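You operate a simulated robot arm through the tools that you are given. There is no shell and no other tool.

You are at the controls of a simulated robot arm. One attempt, no reset.

JOB
No flow: stop the pump, move the tube's clip into the dish, then fill the jug to 200 ml.
Fine: switch off at the line.

Only the result counts: the job must be done as asked and must still hold three seconds after the hand-in. Knocking over, shifting, dropping, spilling or breaking anything else fails it.

ROBOT AND FRAMES
A 6-joint arm with a two-finger parallel gripper, fixed in place. Base frame: the origin is on the floor under the middle of its stand, x ahead of it, y to its left, z up; the work surface is at about z = 860. Readings come in mm, degrees, newtons and seconds.
With the tool pointing down near the work surface it reaches from about 360 to 760 mm from the base axis. Its first joint turns from -66.0 to 66.0 degrees. Payload 2.45 kg.
The TCP is the grasp point between the finger pads, 24 mm short of the fingertips. In the tool frame z runs along the fingers and y along their closing line. The gripper opens to 68 mm. The fingers are 17 mm wide and 10 mm thick; the gripper's body (40 by 70 mm) begins 41 mm behind the TCP.
Orientation is told as [roll, pitch, yaw] about the base's x, y, z axes, in that order, counted from this pose: with the fingers straight down and closing along the base's y, the tool's x points along the base's -x, its y along +y and its z along -z.

CONTROLS
- The arm moves only by the tool jog_arm. Its argument "commands" is a list that holds one entry, the list of rows, each a list of 6 numbers: the shift along the base's x, y, z in units of 40 mm (1.0 is 40 mm), then the turn, a rotation vector about the base's x, y, z in units of 6 degrees (1.0 is 6 degrees). In form: [[[dx, dy, dz, wx, wy, wz], ...]]. A call has 1 to 20 rows; each row shifts and turns the commanded pose from where the row before left it. "fingers" is the gripper command, from -1 (shut) to 1 (fully open), values between in proportion, set as the call begins (left out, the last holds). A call with a number of a shift or a turn outside -1 to 1 is refused whole. A row lasts 0.2 s, in which the tool goes at most 50 mm and 8.6 degrees; a call with a longer step from one row to the next is refused whole, and so is a gripper value outside its range. Where a pose cannot be reached the arm comes as near as it can. A force on the tool above 40 N (or 10 N above the force at the start of the call, whichever is more), or a blocked arm, ends the call early, and 0.2 s more pass. Each finger travels about 108 mm/s and halts on what it meets, pressing with about 24 N; the grip force reading is that of the motor and also rises with nothing between the fingers. The clock runs only during rows and for 0.2 s after the last one: add rows that do not move to give the fingers time. It gives the time, the measured TCP pose, the force on the tool (base axes), the opening and the grip force at its end, in the units of the frame above (readings bear some noise), with the torque about the TCP (base axes, N m) and any sound that the robot's microphone picked up.
- Cameras (640 x 400 px; columns grow to the right, rows downward): "scene" is fixed at [191.5, 434.6, 1483.4]; the picture's right is [-0.48, -0.87, 0.00], its down [-0.33, 0.18, -0.92] and it looks along [0.81, -0.45, -0.38] (base axes); focal length 214 px, centre (320, 200). "wrist" rides on the gripper at [84, 11, -75] in the tool frame; the picture's right is [-0.13, 0.99, 0.00], its down [-0.60, -0.08, -0.79] and it looks along [-0.79, -0.10, 0.61] (tool axes); focal length 251 px, centre (320, 200). There is no depth. A picture from a camera that has moved, and an enlarged one, comes with that camera's place and axes in the base frame and with its lens.
- snapshot(camera): a new picture of that camera. No time passes.
- zoom(camera, box): a new picture of the part [left, top, right, bottom] of that camera's present view, enlarged. No time passes.
- close_job(): hands the job in; it is judged then, once.

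Nothing tells you positions but the pictures and the camera data. Unless the task says otherwise, let go and move clear before handing in.

The tools are called by a JSON object that holds its "method" and its "body". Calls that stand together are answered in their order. jog_arm: Moves the arm, as the interface text tells. Its arguments: {"type":"object","properties":{"commands":{"type":"array","items":{"type":"array","items":{"type":"array","items":{"type":"number"}}}},"fingers":{"type":"number"}},"required":["commands"]} The other tools are called the same way: snapshot (camera) takes a picture; zoom (camera, box) takes an enlarged picture of a part of a camera's view; close_job () hands the job in.

At the start:

```text
time: 0.0
ee_pos: [435.6, -21.5, 1442.8]
tcp_rot: [0.1, -0.1, -0.1]
contact_force: [0.5, -0.6, -1.0]
torque: [0.0, -0.02, 0.02]
opening: 68.0
grasp_force: 0.1
```

scene: 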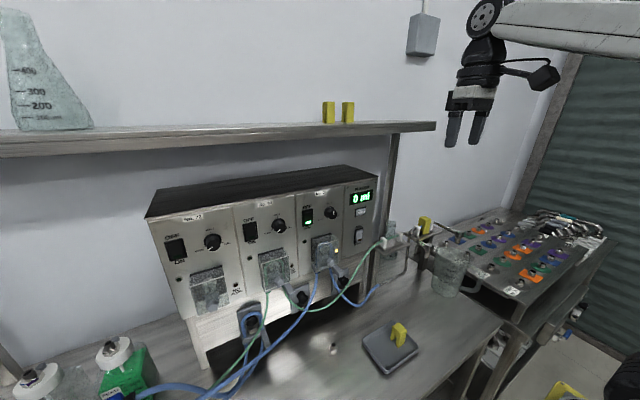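
wrist: 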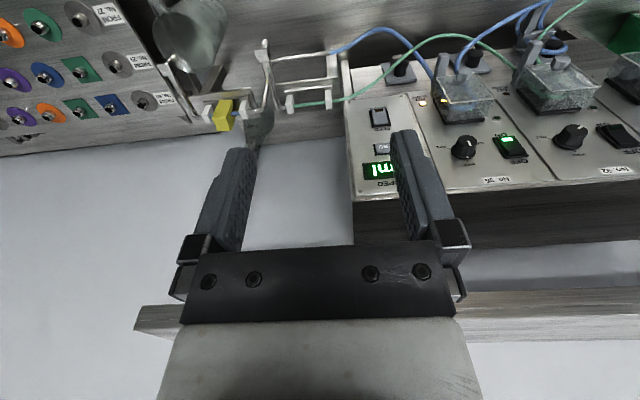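

I see a rack of pump modules with a display reading "0 ml", a jug on a stand, a dish with a yellow clip on it, and further yellow clips around. I'll zoom in on the parts before moving.

{"method": "zoom", "body": {"camera": "scene", "box": [280, 160, 400, 260]}}

{"method": "zoom", "body": {"camera": "scene", "box": [350, 200, 500, 300]}}

{"method": "zoom", "body": {"camera": "scene", "box": [300, 280, 480, 400]}}

{"method": "zoom", "body": {"camera": "wrist", "box": [150, 0, 350, 150]}}

{"method": "zoom", "body": {"camera": "wrist", "box": [340, 30, 560, 200]}}

```text
4.00 times, centred on (340, 210) of scene
camera zoom: at [191.5, 434.6, 1483.4], right [-0.48, -0.87, 0.0], down [-0.33, 0.18, -0.92], along [0.81, -0.45, -0.38], focal length 858 px, centre (240, 160)
```

zoom: 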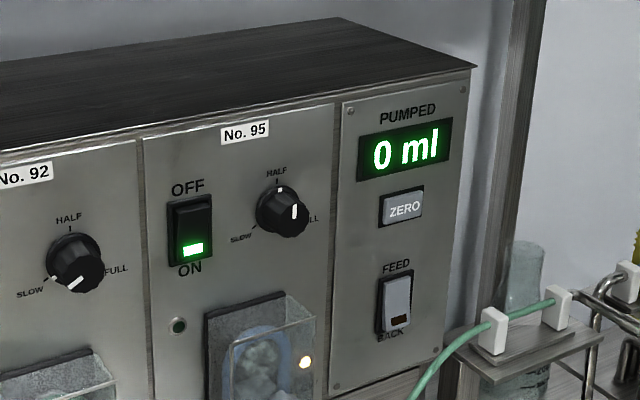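

```text
4.00 times, centred on (425, 250) of scene
camera zoom: at [191.5, 434.6, 1483.4], right [-0.48, -0.87, 0.0], down [-0.33, 0.18, -0.92], along [0.81, -0.45, -0.38], focal length 858 px, centre (-100, 0)
```

zoom: 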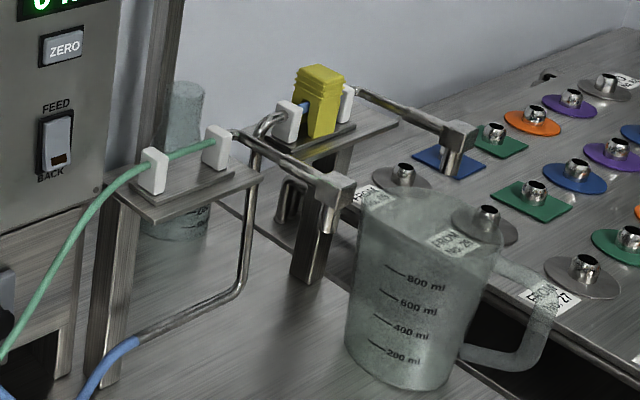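

```text
3.33 times, centred on (390, 340) of scene
camera zoom: at [191.5, 434.6, 1483.4], right [-0.48, -0.87, 0.0], down [-0.33, 0.18, -0.92], along [0.81, -0.45, -0.38], focal length 715 px, centre (87, -267)
```

zoom: 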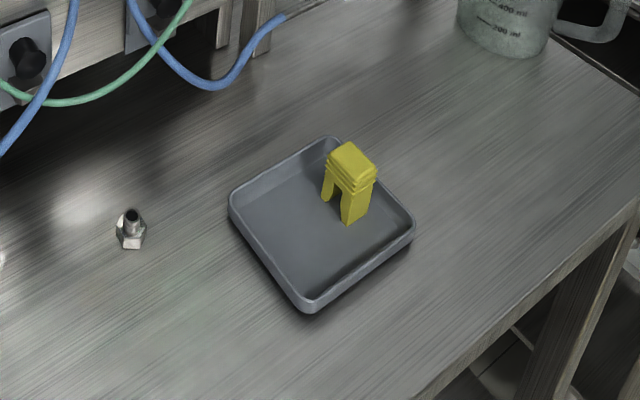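

```text
2.67 times, centred on (250, 75) of wrist
camera zoom: at [351.4, -10.3, 1518.9], right [0.13, 0.99, 0.0], down [0.6, -0.08, 0.79], along [0.79, -0.1, -0.61], focal length 670 px, centre (507, 533)
```

zoom: 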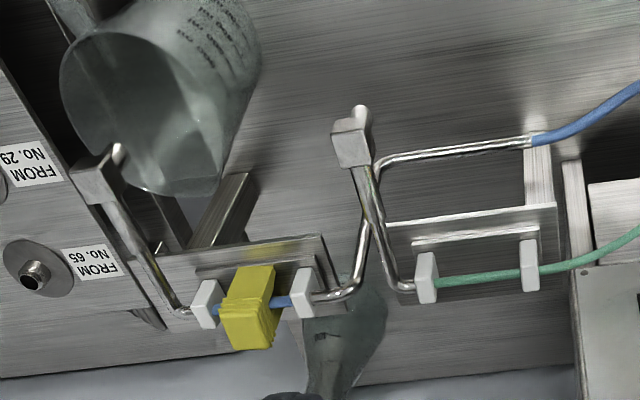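

```text
2.35 times, centred on (450, 115) of wrist
camera zoom: at [351.4, -10.3, 1518.9], right [0.13, 0.99, 0.0], down [0.6, -0.08, 0.79], along [0.79, -0.1, -0.61], focal length 592 px, centre (14, 400)
```

zoom: 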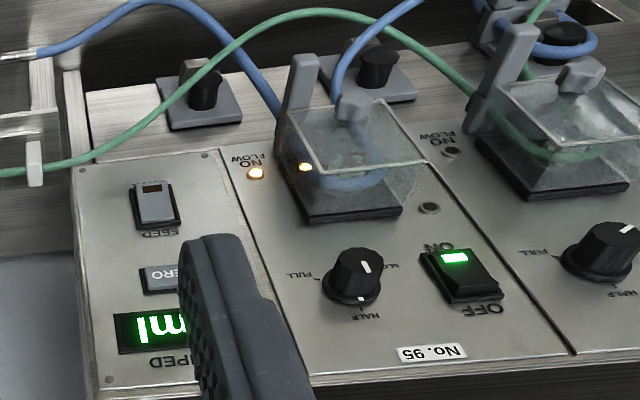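

Pump No. 95 is on with its NO FLOW lamp lit, and a yellow clip pinches the tube in the rear bracket. I'll zoom in closer to trace the tubes, switches and nozzle.

{"method": "zoom", "body": {"camera": "scene", "box": [300, 195, 345, 225]}}

{"method": "zoom", "body": {"camera": "scene", "box": [340, 180, 388, 250]}}

{"method": "zoom", "body": {"camera": "scene", "box": [400, 205, 480, 260]}}

{"method": "zoom", "body": {"camera": "scene", "box": [290, 220, 410, 320]}}

{"method": "zoom", "body": {"camera": "scene", "box": [150, 220, 330, 400]}}

{"method": "zoom", "body": {"camera": "scene", "box": [0, 300, 200, 400]}}

{"method": "zoom", "body": {"camera": "scene", "box": [425, 235, 485, 305]}}

{"method": "zoom", "body": {"camera": "scene", "box": [440, 200, 610, 310]}}

```text
13.33 times, centred on (322, 210) of scene
camera zoom: at [191.5, 434.6, 1483.4], right [-0.48, -0.87, 0.0], down [-0.33, 0.18, -0.92], along [0.81, -0.45, -0.38], focal length 2860 px, centre (287, 67)
```

zoom: 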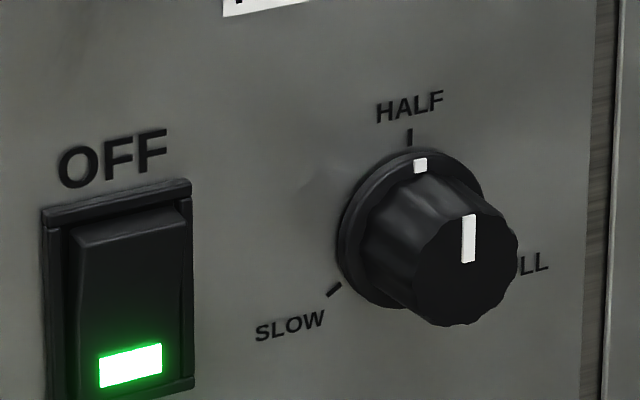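

```text
5.71 times, centred on (364, 215) of scene
camera zoom: at [191.5, 434.6, 1483.4], right [-0.48, -0.87, 0.0], down [-0.33, 0.18, -0.92], along [0.81, -0.45, -0.38], focal length 1226 px, centre (69, 114)
```

zoom: 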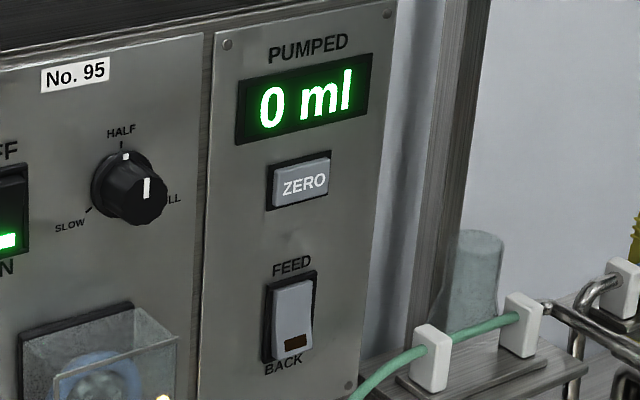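

```text
7.27 times, centred on (440, 232) of scene
camera zoom: at [191.5, 434.6, 1483.4], right [-0.48, -0.87, 0.0], down [-0.33, 0.18, -0.92], along [0.81, -0.45, -0.38], focal length 1560 px, centre (-553, -36)
```

zoom: 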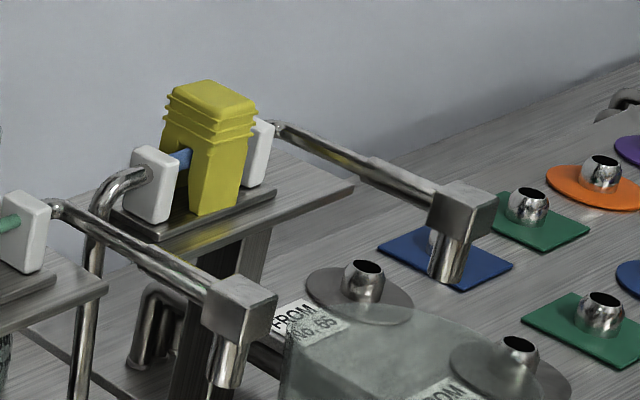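

```text
4.00 times, centred on (350, 270) of scene
camera zoom: at [191.5, 434.6, 1483.4], right [-0.48, -0.87, 0.0], down [-0.33, 0.18, -0.92], along [0.81, -0.45, -0.38], focal length 858 px, centre (200, -80)
```

zoom: 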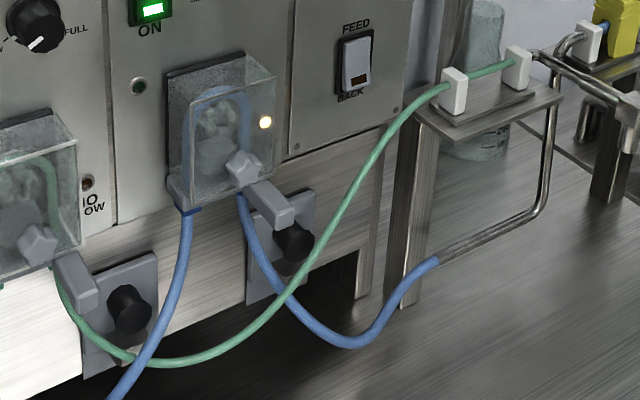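

```text
2.22 times, centred on (240, 310) of scene
camera zoom: at [191.5, 434.6, 1483.4], right [-0.48, -0.87, 0.0], down [-0.33, 0.18, -0.92], along [0.81, -0.45, -0.38], focal length 477 px, centre (498, -44)
```

zoom: 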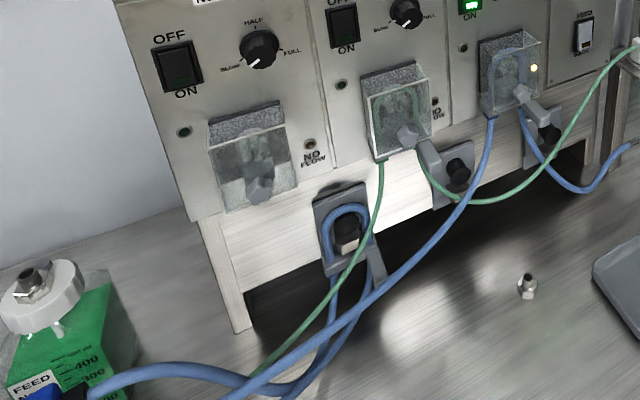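

```text
3.20 times, centred on (100, 350) of scene
camera zoom: at [191.5, 434.6, 1483.4], right [-0.48, -0.87, 0.0], down [-0.33, 0.18, -0.92], along [0.81, -0.45, -0.38], focal length 686 px, centre (1024, -280)
```

zoom: 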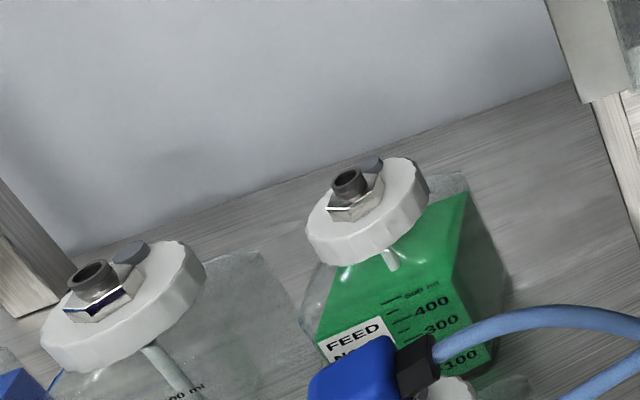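

```text
5.71 times, centred on (455, 270) of scene
camera zoom: at [191.5, 434.6, 1483.4], right [-0.48, -0.87, 0.0], down [-0.33, 0.18, -0.92], along [0.81, -0.45, -0.38], focal length 1226 px, centre (-451, -200)
```

zoom: 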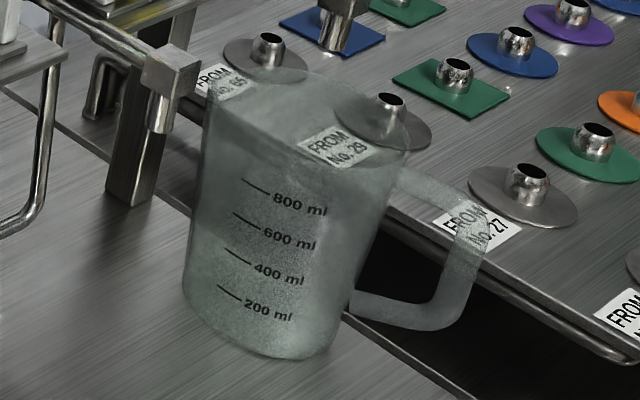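

```text
3.64 times, centred on (525, 255) of scene
camera zoom: at [191.5, 434.6, 1483.4], right [-0.48, -0.87, 0.0], down [-0.33, 0.18, -0.92], along [0.81, -0.45, -0.38], focal length 780 px, centre (-426, 0)
```

zoom: 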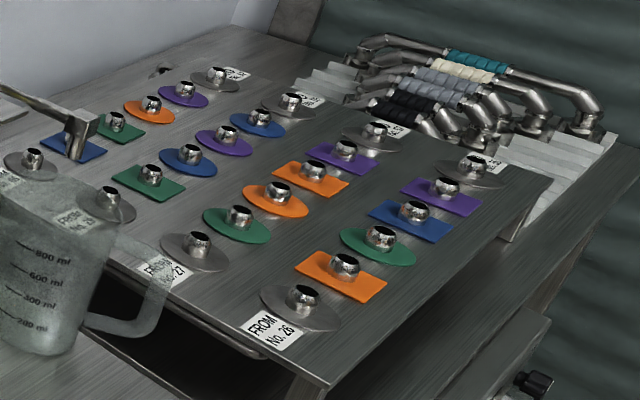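

Jug appears to be beneath nozzle 2 (blue line from pump 95, clipped on the rear bracket). I'll look closely at the switches, clip and jug now.

{"method": "zoom", "body": {"camera": "scene", "box": [298, 200, 322, 230]}}

{"method": "zoom", "body": {"camera": "scene", "box": [345, 220, 373, 250]}}

{"method": "zoom", "body": {"camera": "scene", "box": [410, 210, 440, 235]}}

{"method": "zoom", "body": {"camera": "scene", "box": [240, 215, 262, 240]}}

{"method": "zoom", "body": {"camera": "wrist", "box": [200, 80, 260, 140]}}

{"method": "zoom", "body": {"camera": "wrist", "box": [480, 110, 560, 170]}}

{"method": "zoom", "body": {"camera": "wrist", "box": [360, 95, 420, 155]}}

{"method": "zoom", "body": {"camera": "scene", "box": [300, 220, 360, 270]}}

```text
13.33 times, centred on (310, 215) of scene
camera zoom: at [191.5, 434.6, 1483.4], right [-0.48, -0.87, 0.0], down [-0.33, 0.18, -0.92], along [0.81, -0.45, -0.38], focal length 2860 px, centre (453, 0)
```

zoom: 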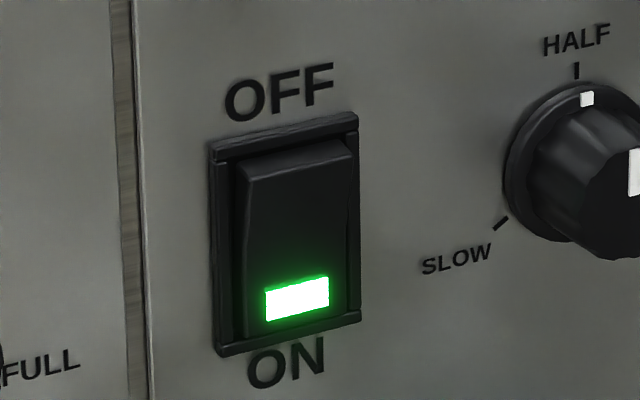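

```text
13.33 times, centred on (359, 235) of scene
camera zoom: at [191.5, 434.6, 1483.4], right [-0.48, -0.87, 0.0], down [-0.33, 0.18, -0.92], along [0.81, -0.45, -0.38], focal length 2860 px, centre (-200, -267)
```

zoom: 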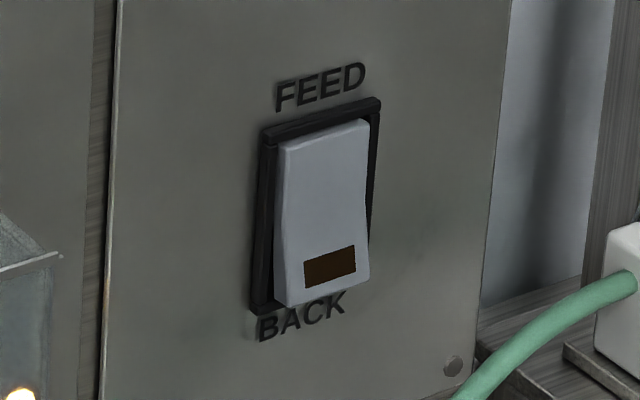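

```text
16.00 times, centred on (425, 222) of scene
camera zoom: at [191.5, 434.6, 1483.4], right [-0.48, -0.87, 0.0], down [-0.33, 0.18, -0.92], along [0.81, -0.45, -0.38], focal length 3432 px, centre (-1360, -160)
```

zoom: 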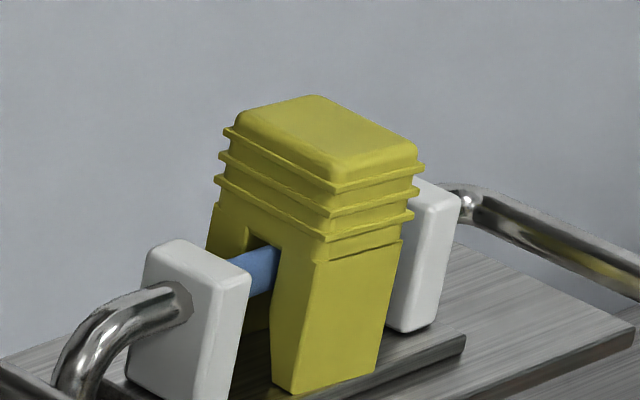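

```text
16.00 times, centred on (251, 228) of scene
camera zoom: at [191.5, 434.6, 1483.4], right [-0.48, -0.87, 0.0], down [-0.33, 0.18, -0.92], along [0.81, -0.45, -0.38], focal length 3432 px, centre (1424, -240)
```

zoom: 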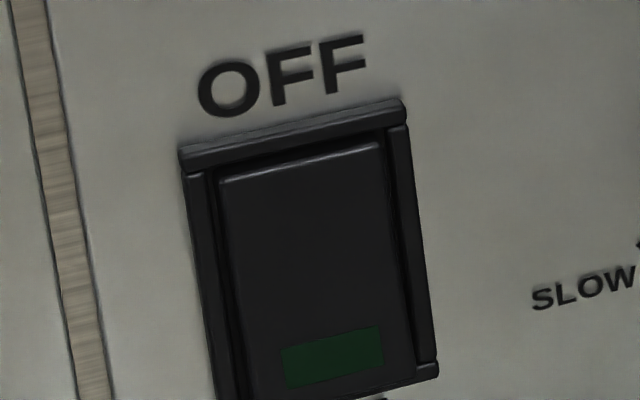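

```text
6.67 times, centred on (230, 110) of wrist
camera zoom: at [351.4, -10.3, 1518.9], right [0.13, 0.99, 0.0], down [0.6, -0.08, 0.79], along [0.79, -0.1, -0.61], focal length 1676 px, centre (920, 800)
```

zoom: 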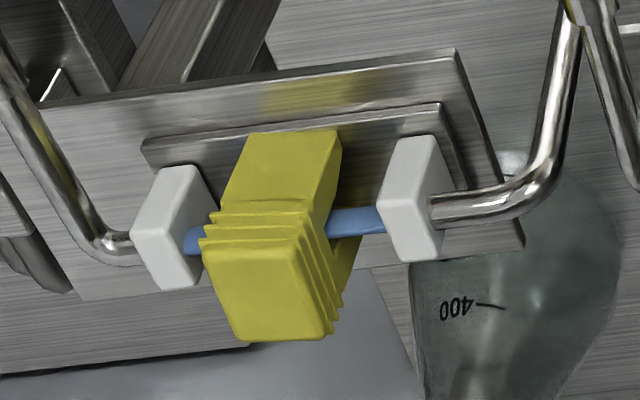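

```text
6.67 times, centred on (520, 140) of wrist
camera zoom: at [351.4, -10.3, 1518.9], right [0.13, 0.99, 0.0], down [0.6, -0.08, 0.79], along [0.79, -0.1, -0.61], focal length 1676 px, centre (-1013, 600)
```

zoom: 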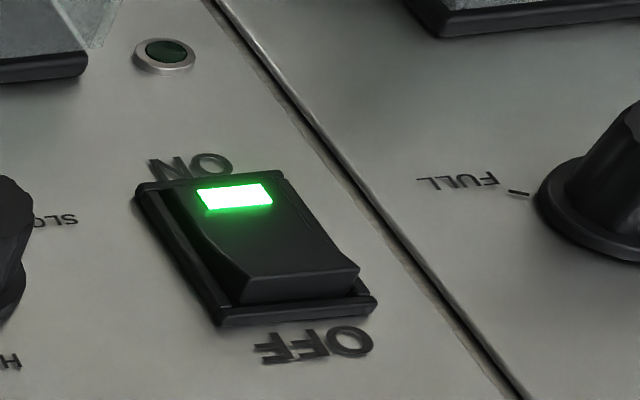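

```text
6.67 times, centred on (390, 125) of wrist
camera zoom: at [351.4, -10.3, 1518.9], right [0.13, 0.99, 0.0], down [0.6, -0.08, 0.79], along [0.79, -0.1, -0.61], focal length 1676 px, centre (-147, 700)
```

zoom: 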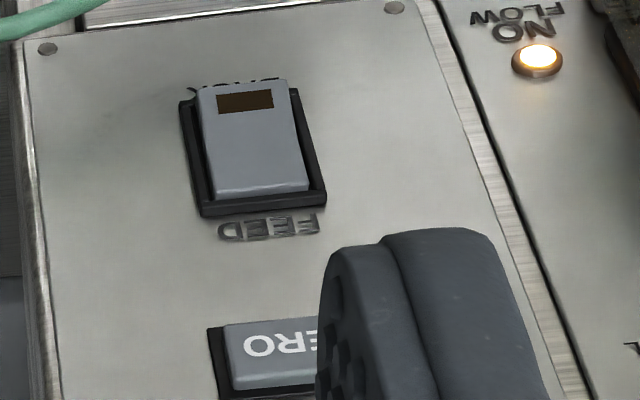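

```text
8.00 times, centred on (330, 245) of scene
camera zoom: at [191.5, 434.6, 1483.4], right [-0.48, -0.87, 0.0], down [-0.33, 0.18, -0.92], along [0.81, -0.45, -0.38], focal length 1716 px, centre (240, -160)
```

zoom: 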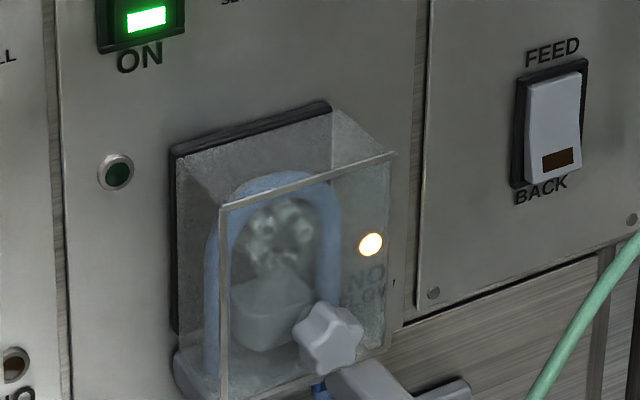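

FEED is pressed in, the knob stands at HALF, and pump 95's OFF end is proud at about (620, 229, 1250) on a vertical panel at x≈625. I'll close the fingers, tilt the tool 45° forward and move in front of that switch.

{"method": "jog_arm", "body": {"commands": [[[0.264, 0.783, -0.446, 0, -0.9375, 0], [0.264, 0.783, -0.446, 0, -0.9375, 0], [0.264, 0.783, -0.446, 0, -0.9375, 0], [0.264, 0.783, -0.446, 0, -0.9375, 0], [0.264, 0.783, -0.446, 0, -0.9375, 0], [0.264, 0.783, -0.446, 0, -0.9375, 0], [0.264, 0.783, -0.446, 0, -0.9375, 0], [0.264, 0.783, -0.446, 0, -0.9375, 0], [0, 0, 0, 0, 0, 0], [0, 0, 0, 0, 0, 0]]], "fingers": -1}}

{"method": "snapshot", "body": {"camera": "scene"}}

{"method": "snapshot", "body": {"camera": "wrist"}}

```text
time: 2.2
ee_pos: [520.3, 229.1, 1300.2]
tcp_rot: [0.1, -45.1, -0.1]
contact_force: [1.0, 0.3, -0.7]
torque: [0.0, -0.02, -0.03]
opening: 0.0
grasp_force: 24.0
```

```text
taken
```

scene: 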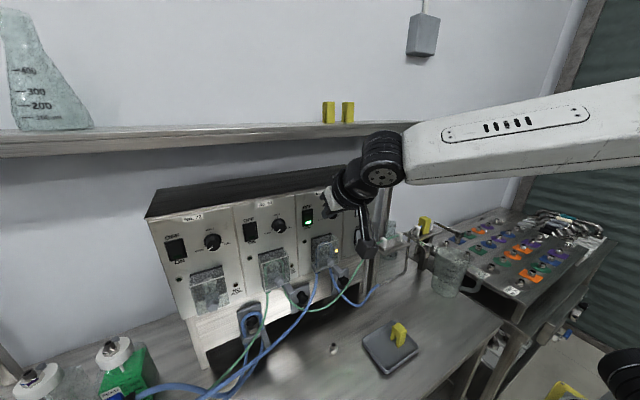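

```text
taken
camera wrist: at [407.7, 240.3, 1294.3], right [0.09, 0.99, 0.09], down [-0.14, -0.08, 0.99], along [0.99, -0.1, 0.13], focal length 251 px, centre (320, 200)
```

wrist: 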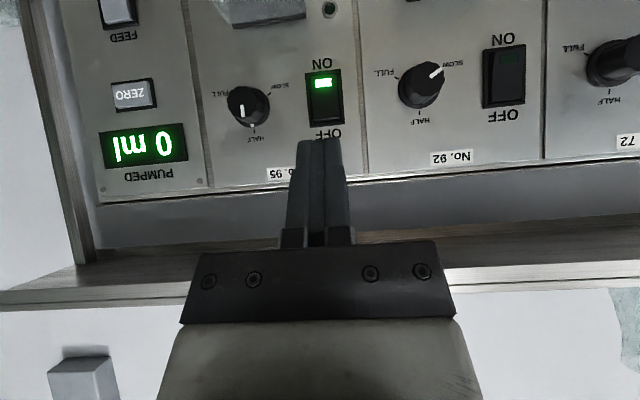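

The tool is lined up in front of the OFF end of switch 95. Next I lower to its height and creep forward.

{"method": "jog_arm", "body": {"commands": [[[0.684, -0.008, -0.478, 0, 0, 0], [0.684, -0.008, -0.478, 0, 0, 0], [0.125, 0, 0, 0, 0, 0], [0.125, 0, 0, 0, 0, 0], [0.0, 0, 0, 0, 0, 0]]]}}

{"method": "zoom", "body": {"camera": "scene", "box": [285, 180, 345, 240]}}

{"method": "zoom", "body": {"camera": "wrist", "box": [220, 0, 420, 200]}}

```text
time: 3.4
ee_pos: [584.2, 227.4, 1263.6]
tcp_rot: [0.0, -45.1, -0.1]
contact_force: [-0.2, 0.5, 0.2]
torque: [-0.02, -0.04, 0.0]
opening: 0.2
grasp_force: 23.7
```

```text
6.67 times, centred on (315, 210) of scene
camera zoom: at [191.5, 434.6, 1483.4], right [-0.48, -0.87, 0.0], down [-0.33, 0.18, -0.92], along [0.81, -0.45, -0.38], focal length 1430 px, centre (353, 133)
```

zoom: 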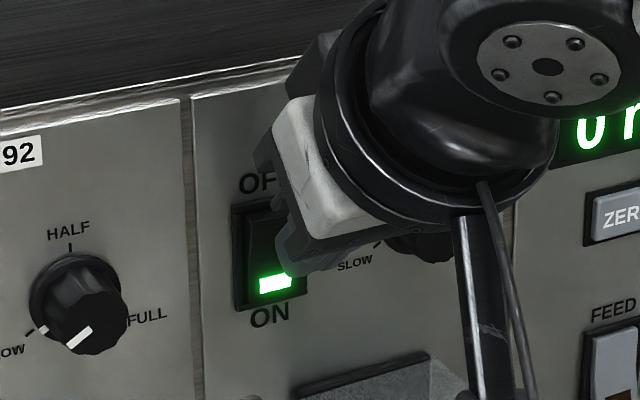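

```text
2.00 times, centred on (320, 100) of wrist
camera zoom: at [472.8, 239.4, 1257.1], right [0.09, 0.99, 0.09], down [-0.14, -0.08, 0.99], along [0.99, -0.1, 0.13], focal length 503 px, centre (320, 400)
```

zoom: 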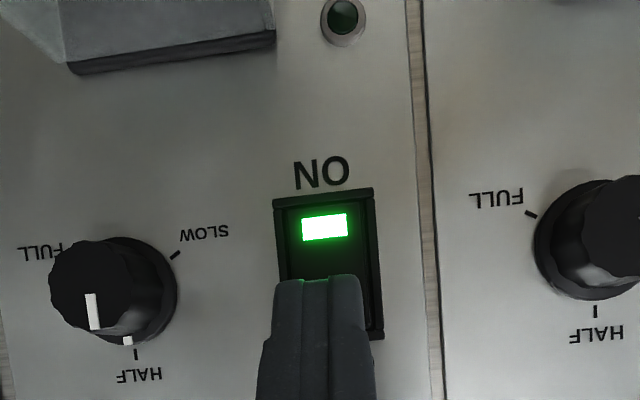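

The finger block is on target but 2 mm to the right of the switch's middle. I'll shift slightly left and push forward.

{"method": "jog_arm", "body": {"commands": [[[0.05, 0.05, -0.02, 0, 0, 0], [0.08, 0, 0, 0, 0, 0], [0.08, 0, 0, 0, 0, 0], [0.08, 0, 0, 0, 0, 0]]]}}

{"method": "zoom", "body": {"camera": "wrist", "box": [220, 0, 420, 200]}}

```text
time: 4.4
ee_pos: [595.7, 230.7, 1263.8]
tcp_rot: [0.1, -45.1, -0.1]
contact_force: [-0.4, 0.7, 0.8]
torque: [0.0, -0.02, 0.02]
opening: 0.0
grasp_force: 23.9
```

```text
2.00 times, centred on (320, 100) of wrist
camera zoom: at [484.3, 241.7, 1257.4], right [0.09, 0.99, 0.09], down [-0.14, -0.08, 0.99], along [0.99, -0.1, 0.13], focal length 503 px, centre (320, 400)
```

zoom: 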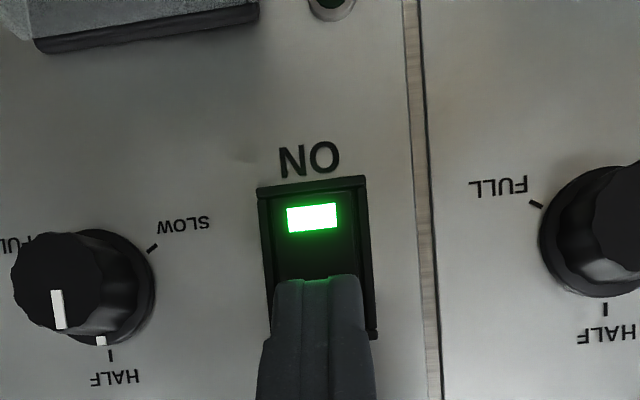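

No contact yet. I'll keep pushing forward.

{"method": "jog_arm", "body": {"commands": [[[0.08, 0, -0.03, 0, 0, 0], [0.08, 0, 0, 0, 0, 0], [0.08, 0, 0, 0, 0, 0]]]}}

{"method": "zoom", "body": {"camera": "wrist", "box": [220, 0, 420, 200]}}

```text
time: 5.1
ee_pos: [598.8, 230.3, 1262.7]
tcp_rot: [-0.1, -44.7, -0.1]
contact_force: [-21.5, -4.1, 6.7]
torque: [-0.1, 0.1, -0.06]
opening: 0.0
grasp_force: 23.7
heard: click
stopped in row 3: the force on the tool passed its limit at 47 N (the readings are from after the stop); the commanded pose is now the measured one
```

```text
2.00 times, centred on (320, 100) of wrist
camera zoom: at [487.0, 241.9, 1256.6], right [0.1, 0.99, 0.09], down [-0.13, -0.08, 0.99], along [0.99, -0.11, 0.12], focal length 503 px, centre (320, 400)
```

zoom: 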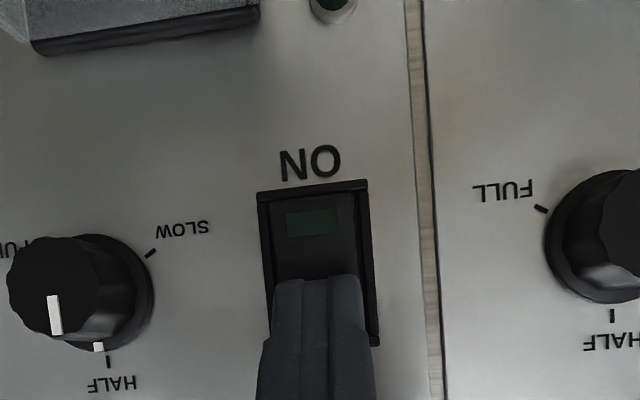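

The click was heard and switch 95's lamp is dark, so the pump is off. I'll back away, bring the tool upright and move toward the clip on the rear bracket.

{"method": "jog_arm", "body": {"commands": [[[-0.3, 0, 0.05, 0, 0, 0], [-0.6, 0, 0.2, 0, 0, 0], [-0.6, 0, 0.2, 0, 0, 0], [0, -0.9, 0.12, 0, 0.83, 0], [0, -0.9, 0.12, 0, 0.83, 0], [0, -0.9, 0.12, 0, 0.83, 0], [0, -0.9, 0.12, 0, 0.83, 0], [0, -0.9, 0.12, 0, 0.83, 0], [0, -0.9, 0.12, 0, 0.83, 0], [0, -0.9, 0.12, 0, 0.83, 0], [0, -0.9, 0.12, 0, 0.83, 0], [0, -0.9, 0.12, 0, 0.83, 0], [0, 0, 0, 0, 0, 0]]], "fingers": 1}}

{"method": "snapshot", "body": {"camera": "wrist"}}

{"method": "zoom", "body": {"camera": "scene", "box": [280, 160, 400, 260]}}

```text
time: 7.9
ee_pos: [540.0, -94.7, 1323.9]
tcp_rot: [0.0, 0.1, 0.0]
contact_force: [0.0, -1.1, -0.5]
torque: [0.0, 0.03, 0.02]
opening: 67.9
grasp_force: 0.1
```

```text
taken
camera wrist: at [456.7, -83.3, 1399.0], right [0.13, 0.99, 0.0], down [0.61, -0.08, 0.79], along [0.78, -0.1, -0.61], focal length 251 px, centre (320, 200)
```

wrist: 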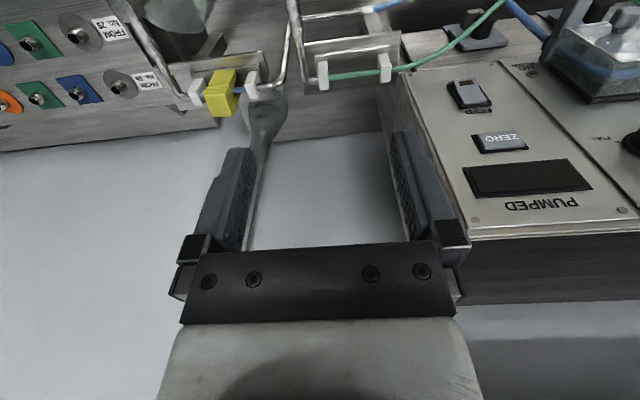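

```text
4.00 times, centred on (340, 210) of scene
camera zoom: at [191.5, 434.6, 1483.4], right [-0.48, -0.87, 0.0], down [-0.33, 0.18, -0.92], along [0.81, -0.45, -0.38], focal length 858 px, centre (240, 160)
```

zoom: 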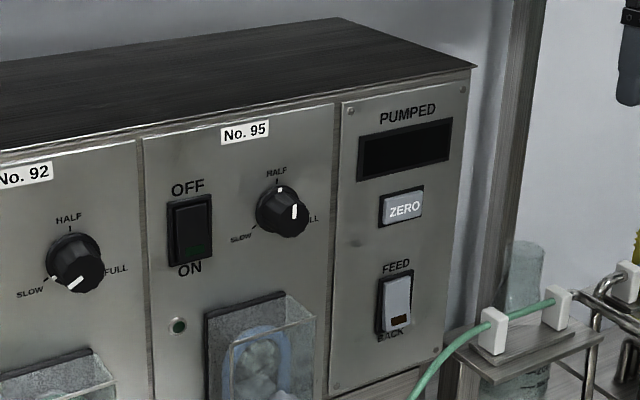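

The pump is off and the NO FLOW lamp and display are dark. Now I refine the clip's position from this closer view.

{"method": "zoom", "body": {"camera": "wrist", "box": [170, 50, 290, 130]}}

{"method": "zoom", "body": {"camera": "scene", "box": [410, 210, 440, 235]}}

{"method": "zoom", "body": {"camera": "wrist", "box": [80, 0, 260, 110]}}

```text
5.00 times, centred on (230, 90) of wrist
camera zoom: at [456.7, -83.3, 1399.0], right [0.13, 0.99, 0.0], down [0.61, -0.08, 0.79], along [0.78, -0.1, -0.61], focal length 1257 px, centre (770, 750)
```

zoom: 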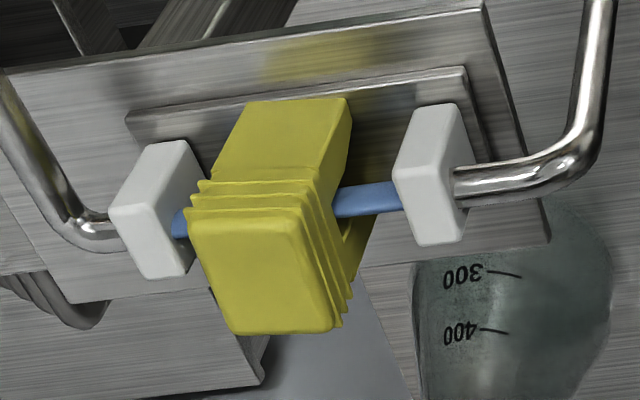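

```text
16.00 times, centred on (425, 222) of scene
camera zoom: at [191.5, 434.6, 1483.4], right [-0.48, -0.87, 0.0], down [-0.33, 0.18, -0.92], along [0.81, -0.45, -0.38], focal length 3432 px, centre (-1360, -160)
```

zoom: 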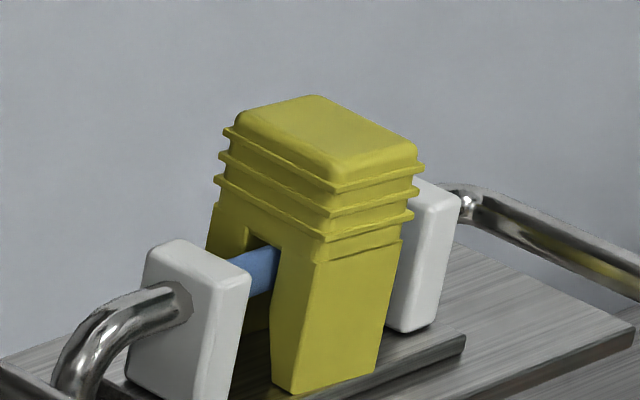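

```text
3.56 times, centred on (170, 55) of wrist
camera zoom: at [456.7, -83.3, 1399.0], right [0.13, 0.99, 0.0], down [0.61, -0.08, 0.79], along [0.78, -0.1, -0.61], focal length 894 px, centre (853, 716)
```

zoom: 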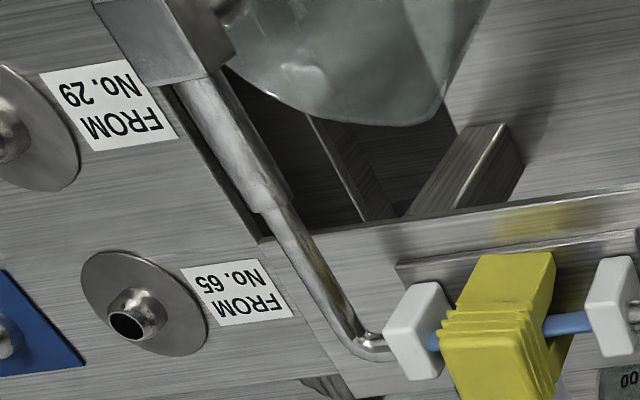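

The clip's head is about 30 x 36 mm, centred near (609, -225) with its top near z≈1127, and the white tube holders sit on its ±y sides. I'll turn the gripper so it closes along x and hover above the clip.

{"method": "jog_arm", "body": {"commands": [[[0.1086, -0.2036, -0.1624, 0, 0, -0.9375], [0.1086, -0.2036, -0.1624, 0, 0, -0.9375], [0.1086, -0.2036, -0.1624, 0, 0, -0.9375], [0.1086, -0.2036, -0.1624, 0, 0, -0.9375], [0.1086, -0.2036, -0.1624, 0, 0, -0.9375], [0.1086, -0.2036, -0.1624, 0, 0, -0.9375], [0.1086, -0.2036, -0.1624, 0, 0, -0.9375], [0.1086, -0.2036, -0.1624, 0, 0, -0.9375], [0.1086, -0.2036, -0.1624, 0, 0, -0.9375], [0.1086, -0.2036, -0.1624, 0, 0, -0.9375], [0.1086, -0.2036, -0.1624, 0, 0, -0.9375], [0.1086, -0.2036, -0.1624, 0, 0, -0.9375], [0.1086, -0.2036, -0.1624, 0, 0, -0.9375], [0.1086, -0.2036, -0.1624, 0, 0, -0.9375], [0.1086, -0.2036, -0.1624, 0, 0, -0.9375], [0.1086, -0.2036, -0.1624, 0, 0, -0.9375], [0, 0, 0, 0, 0, 0]]]}}

{"method": "snapshot", "body": {"camera": "wrist"}}

{"method": "zoom", "body": {"camera": "scene", "box": [370, 150, 490, 250]}}

```text
time: 11.5
ee_pos: [609.5, -222.4, 1218.8]
tcp_rot: [-0.1, 0.1, -90.1]
contact_force: [-0.7, 0.3, -0.5]
torque: [0.0, -0.02, -0.01]
opening: 68.0
grasp_force: 0.0
```

```text
taken
camera wrist: at [620.9, -138.5, 1293.8], right [0.99, -0.13, 0.0], down [-0.08, -0.6, 0.79], along [-0.1, -0.79, -0.61], focal length 251 px, centre (320, 200)
```

wrist: 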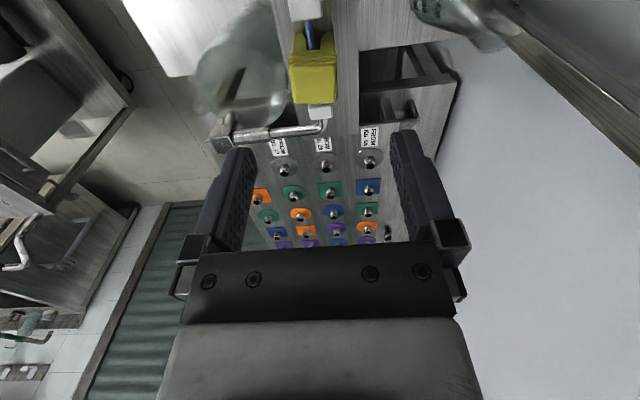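

```text
4.00 times, centred on (430, 200) of scene
camera zoom: at [191.5, 434.6, 1483.4], right [-0.48, -0.87, 0.0], down [-0.33, 0.18, -0.92], along [0.81, -0.45, -0.38], focal length 858 px, centre (-120, 200)
```

zoom: 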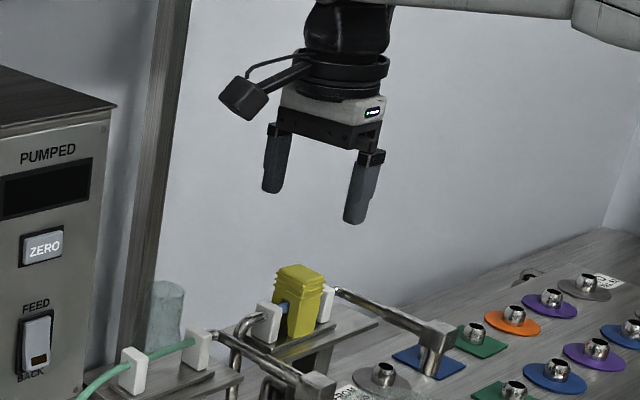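

The gripper is above the clip, closing along x. I'll zoom in to check the alignment.

{"method": "zoom", "body": {"camera": "wrist", "box": [250, 0, 380, 120]}}

```text
3.33 times, centred on (315, 60) of wrist
camera zoom: at [620.9, -138.5, 1293.8], right [0.99, -0.13, 0.0], down [-0.08, -0.6, 0.79], along [-0.1, -0.79, -0.61], focal length 838 px, centre (337, 667)
```

zoom: 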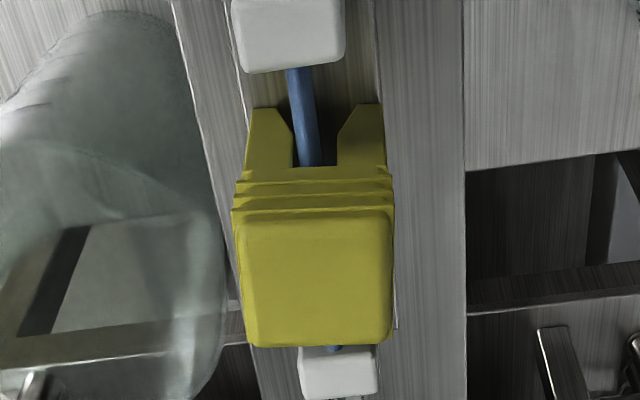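

The clip's head centre is about (606.5, -226). I'll descend around it so the pads sit at rib height, then check before closing.

{"method": "jog_arm", "body": {"commands": [[[-0.035, -0.045, -0.6, 0, 0, 0], [-0.035, -0.045, -0.6, 0, 0, 0], [0, 0, -0.6, 0, 0, 0], [0, 0, -0.5, 0, 0, 0], [0, 0, -0.32, 0, 0, 0], [0, 0, 0, 0, 0, 0]]]}}

{"method": "snapshot", "body": {"camera": "wrist"}}

{"method": "zoom", "body": {"camera": "scene", "box": [395, 185, 455, 245]}}

```text
time: 12.9
ee_pos: [606.7, -225.3, 1113.3]
tcp_rot: [-0.2, 0.1, -89.9]
contact_force: [-0.2, 0.7, -0.3]
torque: [0.05, 0.02, 0.02]
opening: 68.0
grasp_force: 0.0
```

```text
taken
camera wrist: at [618.4, -142.3, 1189.2], right [0.99, -0.13, 0.0], down [-0.08, -0.6, 0.79], along [-0.1, -0.79, -0.61], focal length 251 px, centre (320, 200)
```

wrist: 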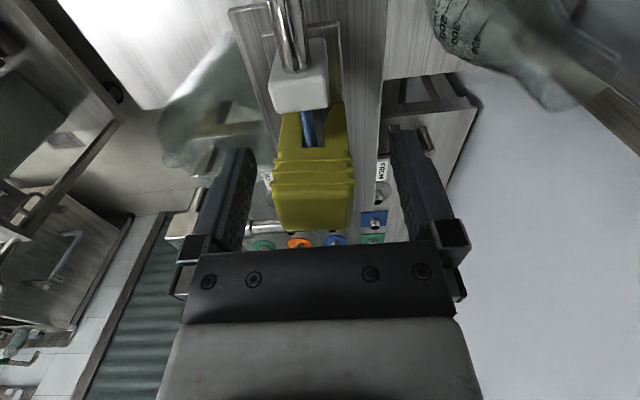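

```text
6.67 times, centred on (425, 215) of scene
camera zoom: at [191.5, 434.6, 1483.4], right [-0.48, -0.87, 0.0], down [-0.33, 0.18, -0.92], along [0.81, -0.45, -0.38], focal length 1430 px, centre (-380, 100)
```

zoom: 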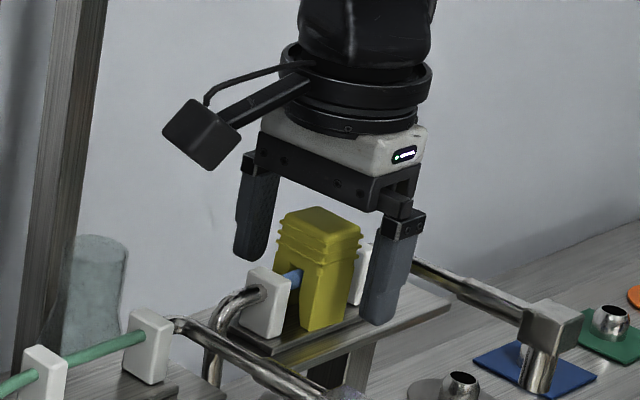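

The fingers straddle the clip with clearance all round. I'll zoom in to centre it before closing.

{"method": "zoom", "body": {"camera": "wrist", "box": [220, 80, 420, 250]}}

```text
2.35 times, centred on (320, 165) of wrist
camera zoom: at [618.4, -142.3, 1189.2], right [0.99, -0.13, 0.0], down [-0.08, -0.6, 0.79], along [-0.1, -0.79, -0.61], focal length 592 px, centre (320, 282)
```

zoom: 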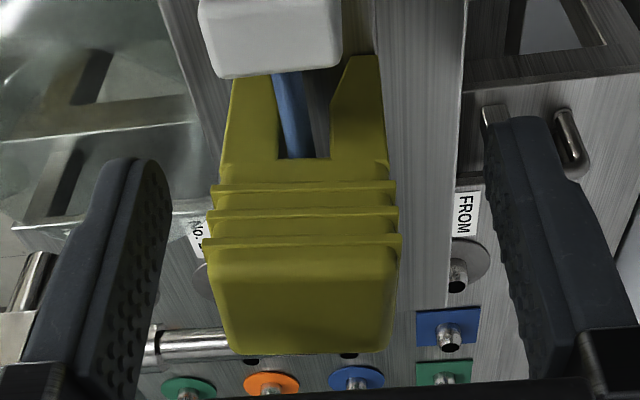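

The clip is about 2.5 mm toward -x of the grip centre. I'll shift over, then close on it.

{"method": "jog_arm", "body": {"commands": [[[-0.065, 0, 0, 0, 0, 0], [0, 0, 0, 0, 0, 0]]]}}

{"method": "jog_arm", "body": {"commands": [[[0, 0, 0, 0, 0, 0], [0, 0, 0, 0, 0, 0], [0, 0, 0, 0, 0, 0]]], "fingers": -1}}

{"method": "zoom", "body": {"camera": "wrist", "box": [220, 80, 420, 250]}}

{"method": "zoom", "body": {"camera": "scene", "box": [395, 185, 455, 245]}}

```text
time: 13.5
ee_pos: [603.7, -225.7, 1114.0]
tcp_rot: [-0.1, 0.1, -90.1]
contact_force: [-0.5, 0.4, 1.0]
torque: [-0.03, 0.0, 0.02]
opening: 68.0
grasp_force: 0.1
```

```text
time: 14.3
ee_pos: [603.6, -226.2, 1113.0]
tcp_rot: [-0.1, 0.1, -89.9]
contact_force: [0.0, -0.9, 0.5]
torque: [0.0, -0.01, 0.04]
opening: 29.3
grasp_force: 23.8
```

```text
2.35 times, centred on (320, 165) of wrist
camera zoom: at [615.4, -141.8, 1188.9], right [0.99, -0.13, 0.0], down [-0.08, -0.61, 0.79], along [-0.1, -0.79, -0.61], focal length 592 px, centre (320, 282)
```

zoom: 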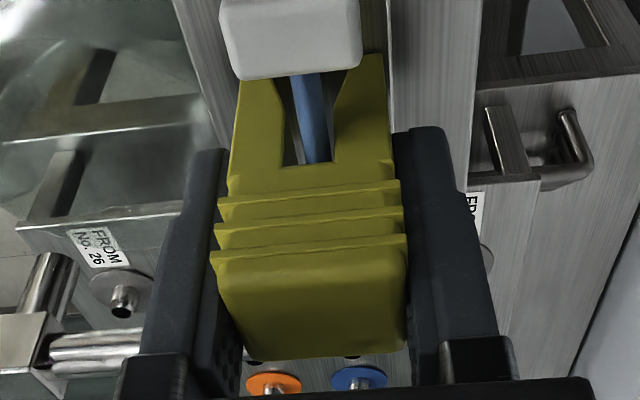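

```text
6.67 times, centred on (425, 215) of scene
camera zoom: at [191.5, 434.6, 1483.4], right [-0.48, -0.87, 0.0], down [-0.33, 0.18, -0.92], along [0.81, -0.45, -0.38], focal length 1430 px, centre (-380, 100)
```

zoom: 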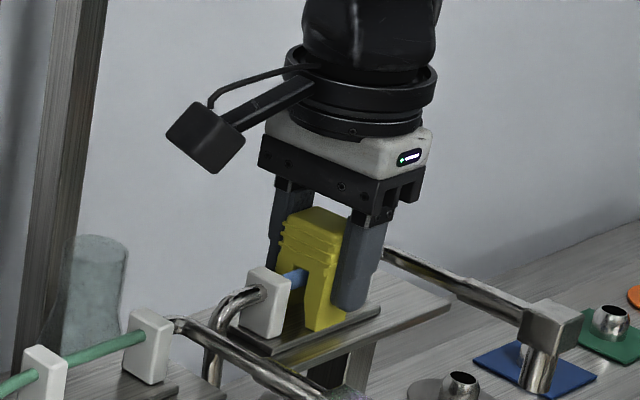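

The clip is held at a 29 mm opening. I'll pull it straight up off the tube.

{"method": "jog_arm", "body": {"commands": [[[0, 0, 0.1, 0, 0, 0], [0, 0, 0.2, 0, 0, 0], [0, 0, 0.25, 0, 0, 0], [0, 0, 0.3, 0, 0, 0], [0, 0, 0.5, 0, 0, 0], [0, 0, 0.7, 0, 0, 0], [0, 0, 0.7, 0, 0, 0], [0, 0, 0, 0, 0, 0]]]}}

{"method": "snapshot", "body": {"camera": "wrist"}}

{"method": "zoom", "body": {"camera": "scene", "box": [380, 150, 480, 250]}}

```text
time: 16.1
ee_pos: [604.6, -227.3, 1224.0]
tcp_rot: [-0.1, 0.1, -90.0]
contact_force: [0.8, -0.3, -0.3]
torque: [0.0, 0.04, 0.02]
opening: 29.0
grasp_force: 23.7
```

```text
taken
camera wrist: at [616.2, -142.6, 1299.6], right [0.99, -0.13, 0.0], down [-0.08, -0.6, 0.79], along [-0.1, -0.79, -0.61], focal length 251 px, centre (320, 200)
```

wrist: 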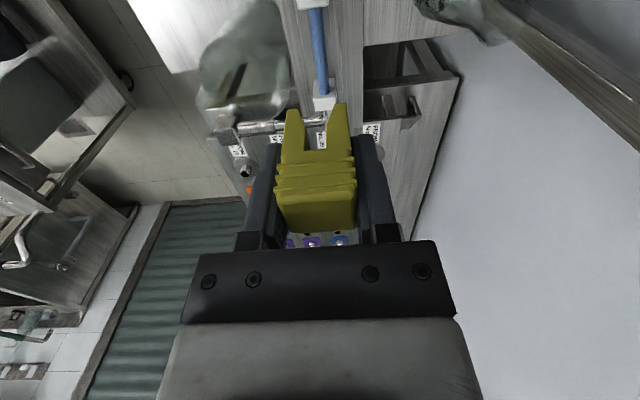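

```text
4.00 times, centred on (430, 200) of scene
camera zoom: at [191.5, 434.6, 1483.4], right [-0.48, -0.87, 0.0], down [-0.33, 0.18, -0.92], along [0.81, -0.45, -0.38], focal length 858 px, centre (-120, 200)
```

zoom: 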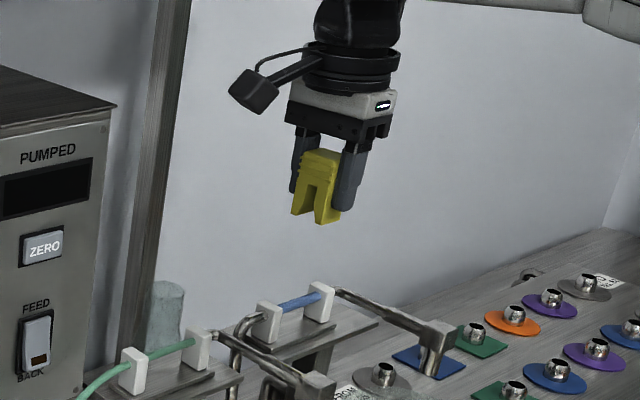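

The clip is free and the tube is intact. I'll carry the clip across, above everything, to over the free side of the dish near (453, 92).

{"method": "jog_arm", "body": {"commands": [[[-0.379, 0.798, 0, 0, 0, 0], [-0.379, 0.798, 0, 0, 0, 0], [-0.379, 0.798, 0, 0, 0, 0], [-0.379, 0.798, 0, 0, 0, 0], [-0.379, 0.798, 0, 0, 0, 0], [-0.379, 0.798, 0, 0, 0, 0], [-0.379, 0.798, 0, 0, 0, 0], [-0.379, 0.798, 0, 0, 0, 0], [-0.379, 0.798, 0, 0, 0, 0], [-0.379, 0.798, 0, 0, 0, 0], [0, 0, -0.6, 0, 0, 0], [0, 0, -0.7, 0, 0, 0], [0, 0, -0.7, 0, 0, 0], [0, 0, 0, 0, 0, 0]]]}}

{"method": "snapshot", "body": {"camera": "wrist"}}

{"method": "snapshot", "body": {"camera": "scene"}}

```text
time: 19.1
ee_pos: [452.3, 91.4, 1142.7]
tcp_rot: [-0.1, 0.0, -90.1]
contact_force: [-0.6, 0.4, -0.4]
torque: [0.01, 0.0, 0.02]
opening: 29.5
grasp_force: 24.3
```

```text
taken
camera wrist: at [464.4, 175.8, 1218.6], right [0.99, -0.13, 0.0], down [-0.08, -0.6, 0.79], along [-0.1, -0.79, -0.61], focal length 251 px, centre (320, 200)
```

wrist: 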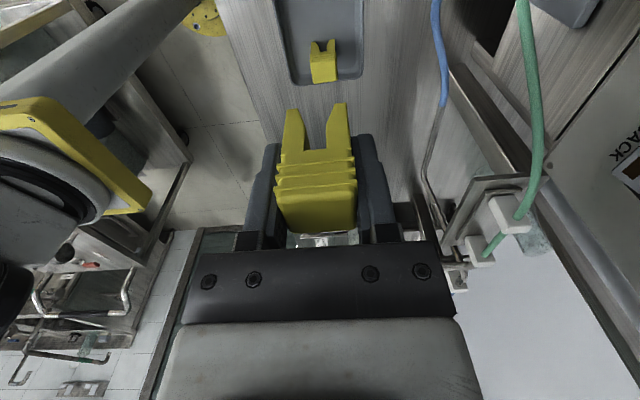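

```text
taken
```

scene: 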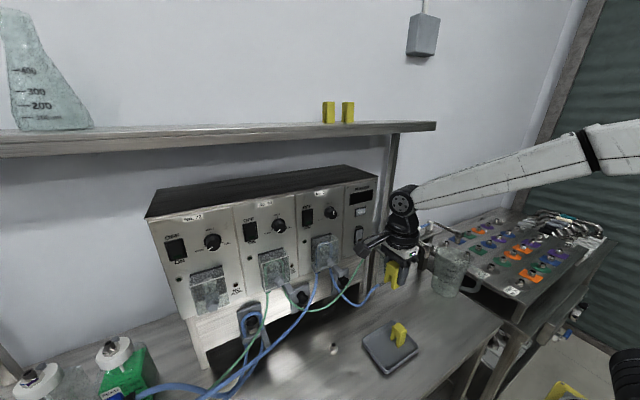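

The dish lies below, with its existing clip occupying roughly y 12–48 mm. I'll zoom on the held clip to see whether it is tilted in the grip.

{"method": "zoom", "body": {"camera": "scene", "box": [370, 235, 420, 305]}}

{"method": "zoom", "body": {"camera": "wrist", "box": [220, 0, 420, 250]}}

{"method": "zoom", "body": {"camera": "scene", "box": [355, 305, 425, 385]}}

```text
5.71 times, centred on (395, 270) of scene
camera zoom: at [191.5, 434.6, 1483.4], right [-0.48, -0.87, 0.0], down [-0.33, 0.18, -0.92], along [0.81, -0.45, -0.38], focal length 1226 px, centre (-109, -200)
```

zoom: 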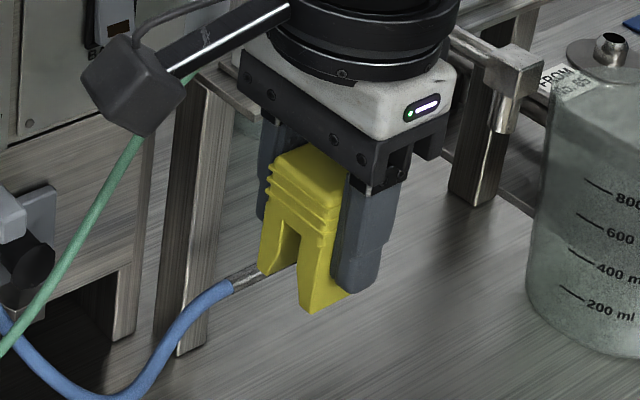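

```text
1.60 times, centred on (320, 125) of wrist
camera zoom: at [464.4, 175.8, 1218.6], right [0.99, -0.13, 0.0], down [-0.08, -0.6, 0.79], along [-0.1, -0.79, -0.61], focal length 402 px, centre (320, 320)
```

zoom: 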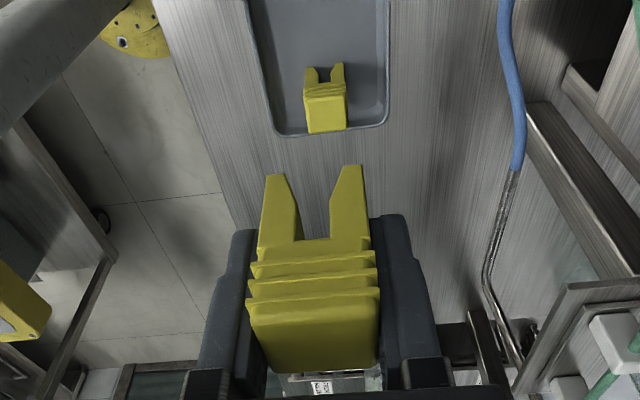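

```text
5.00 times, centred on (390, 345) of scene
camera zoom: at [191.5, 434.6, 1483.4], right [-0.48, -0.87, 0.0], down [-0.33, 0.18, -0.92], along [0.81, -0.45, -0.38], focal length 1072 px, centre (-30, -525)
```

zoom: 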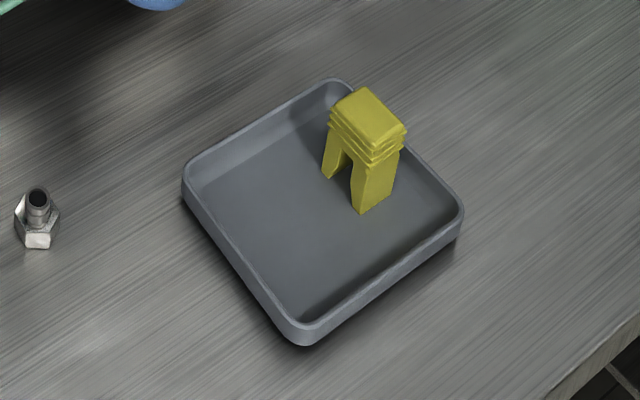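

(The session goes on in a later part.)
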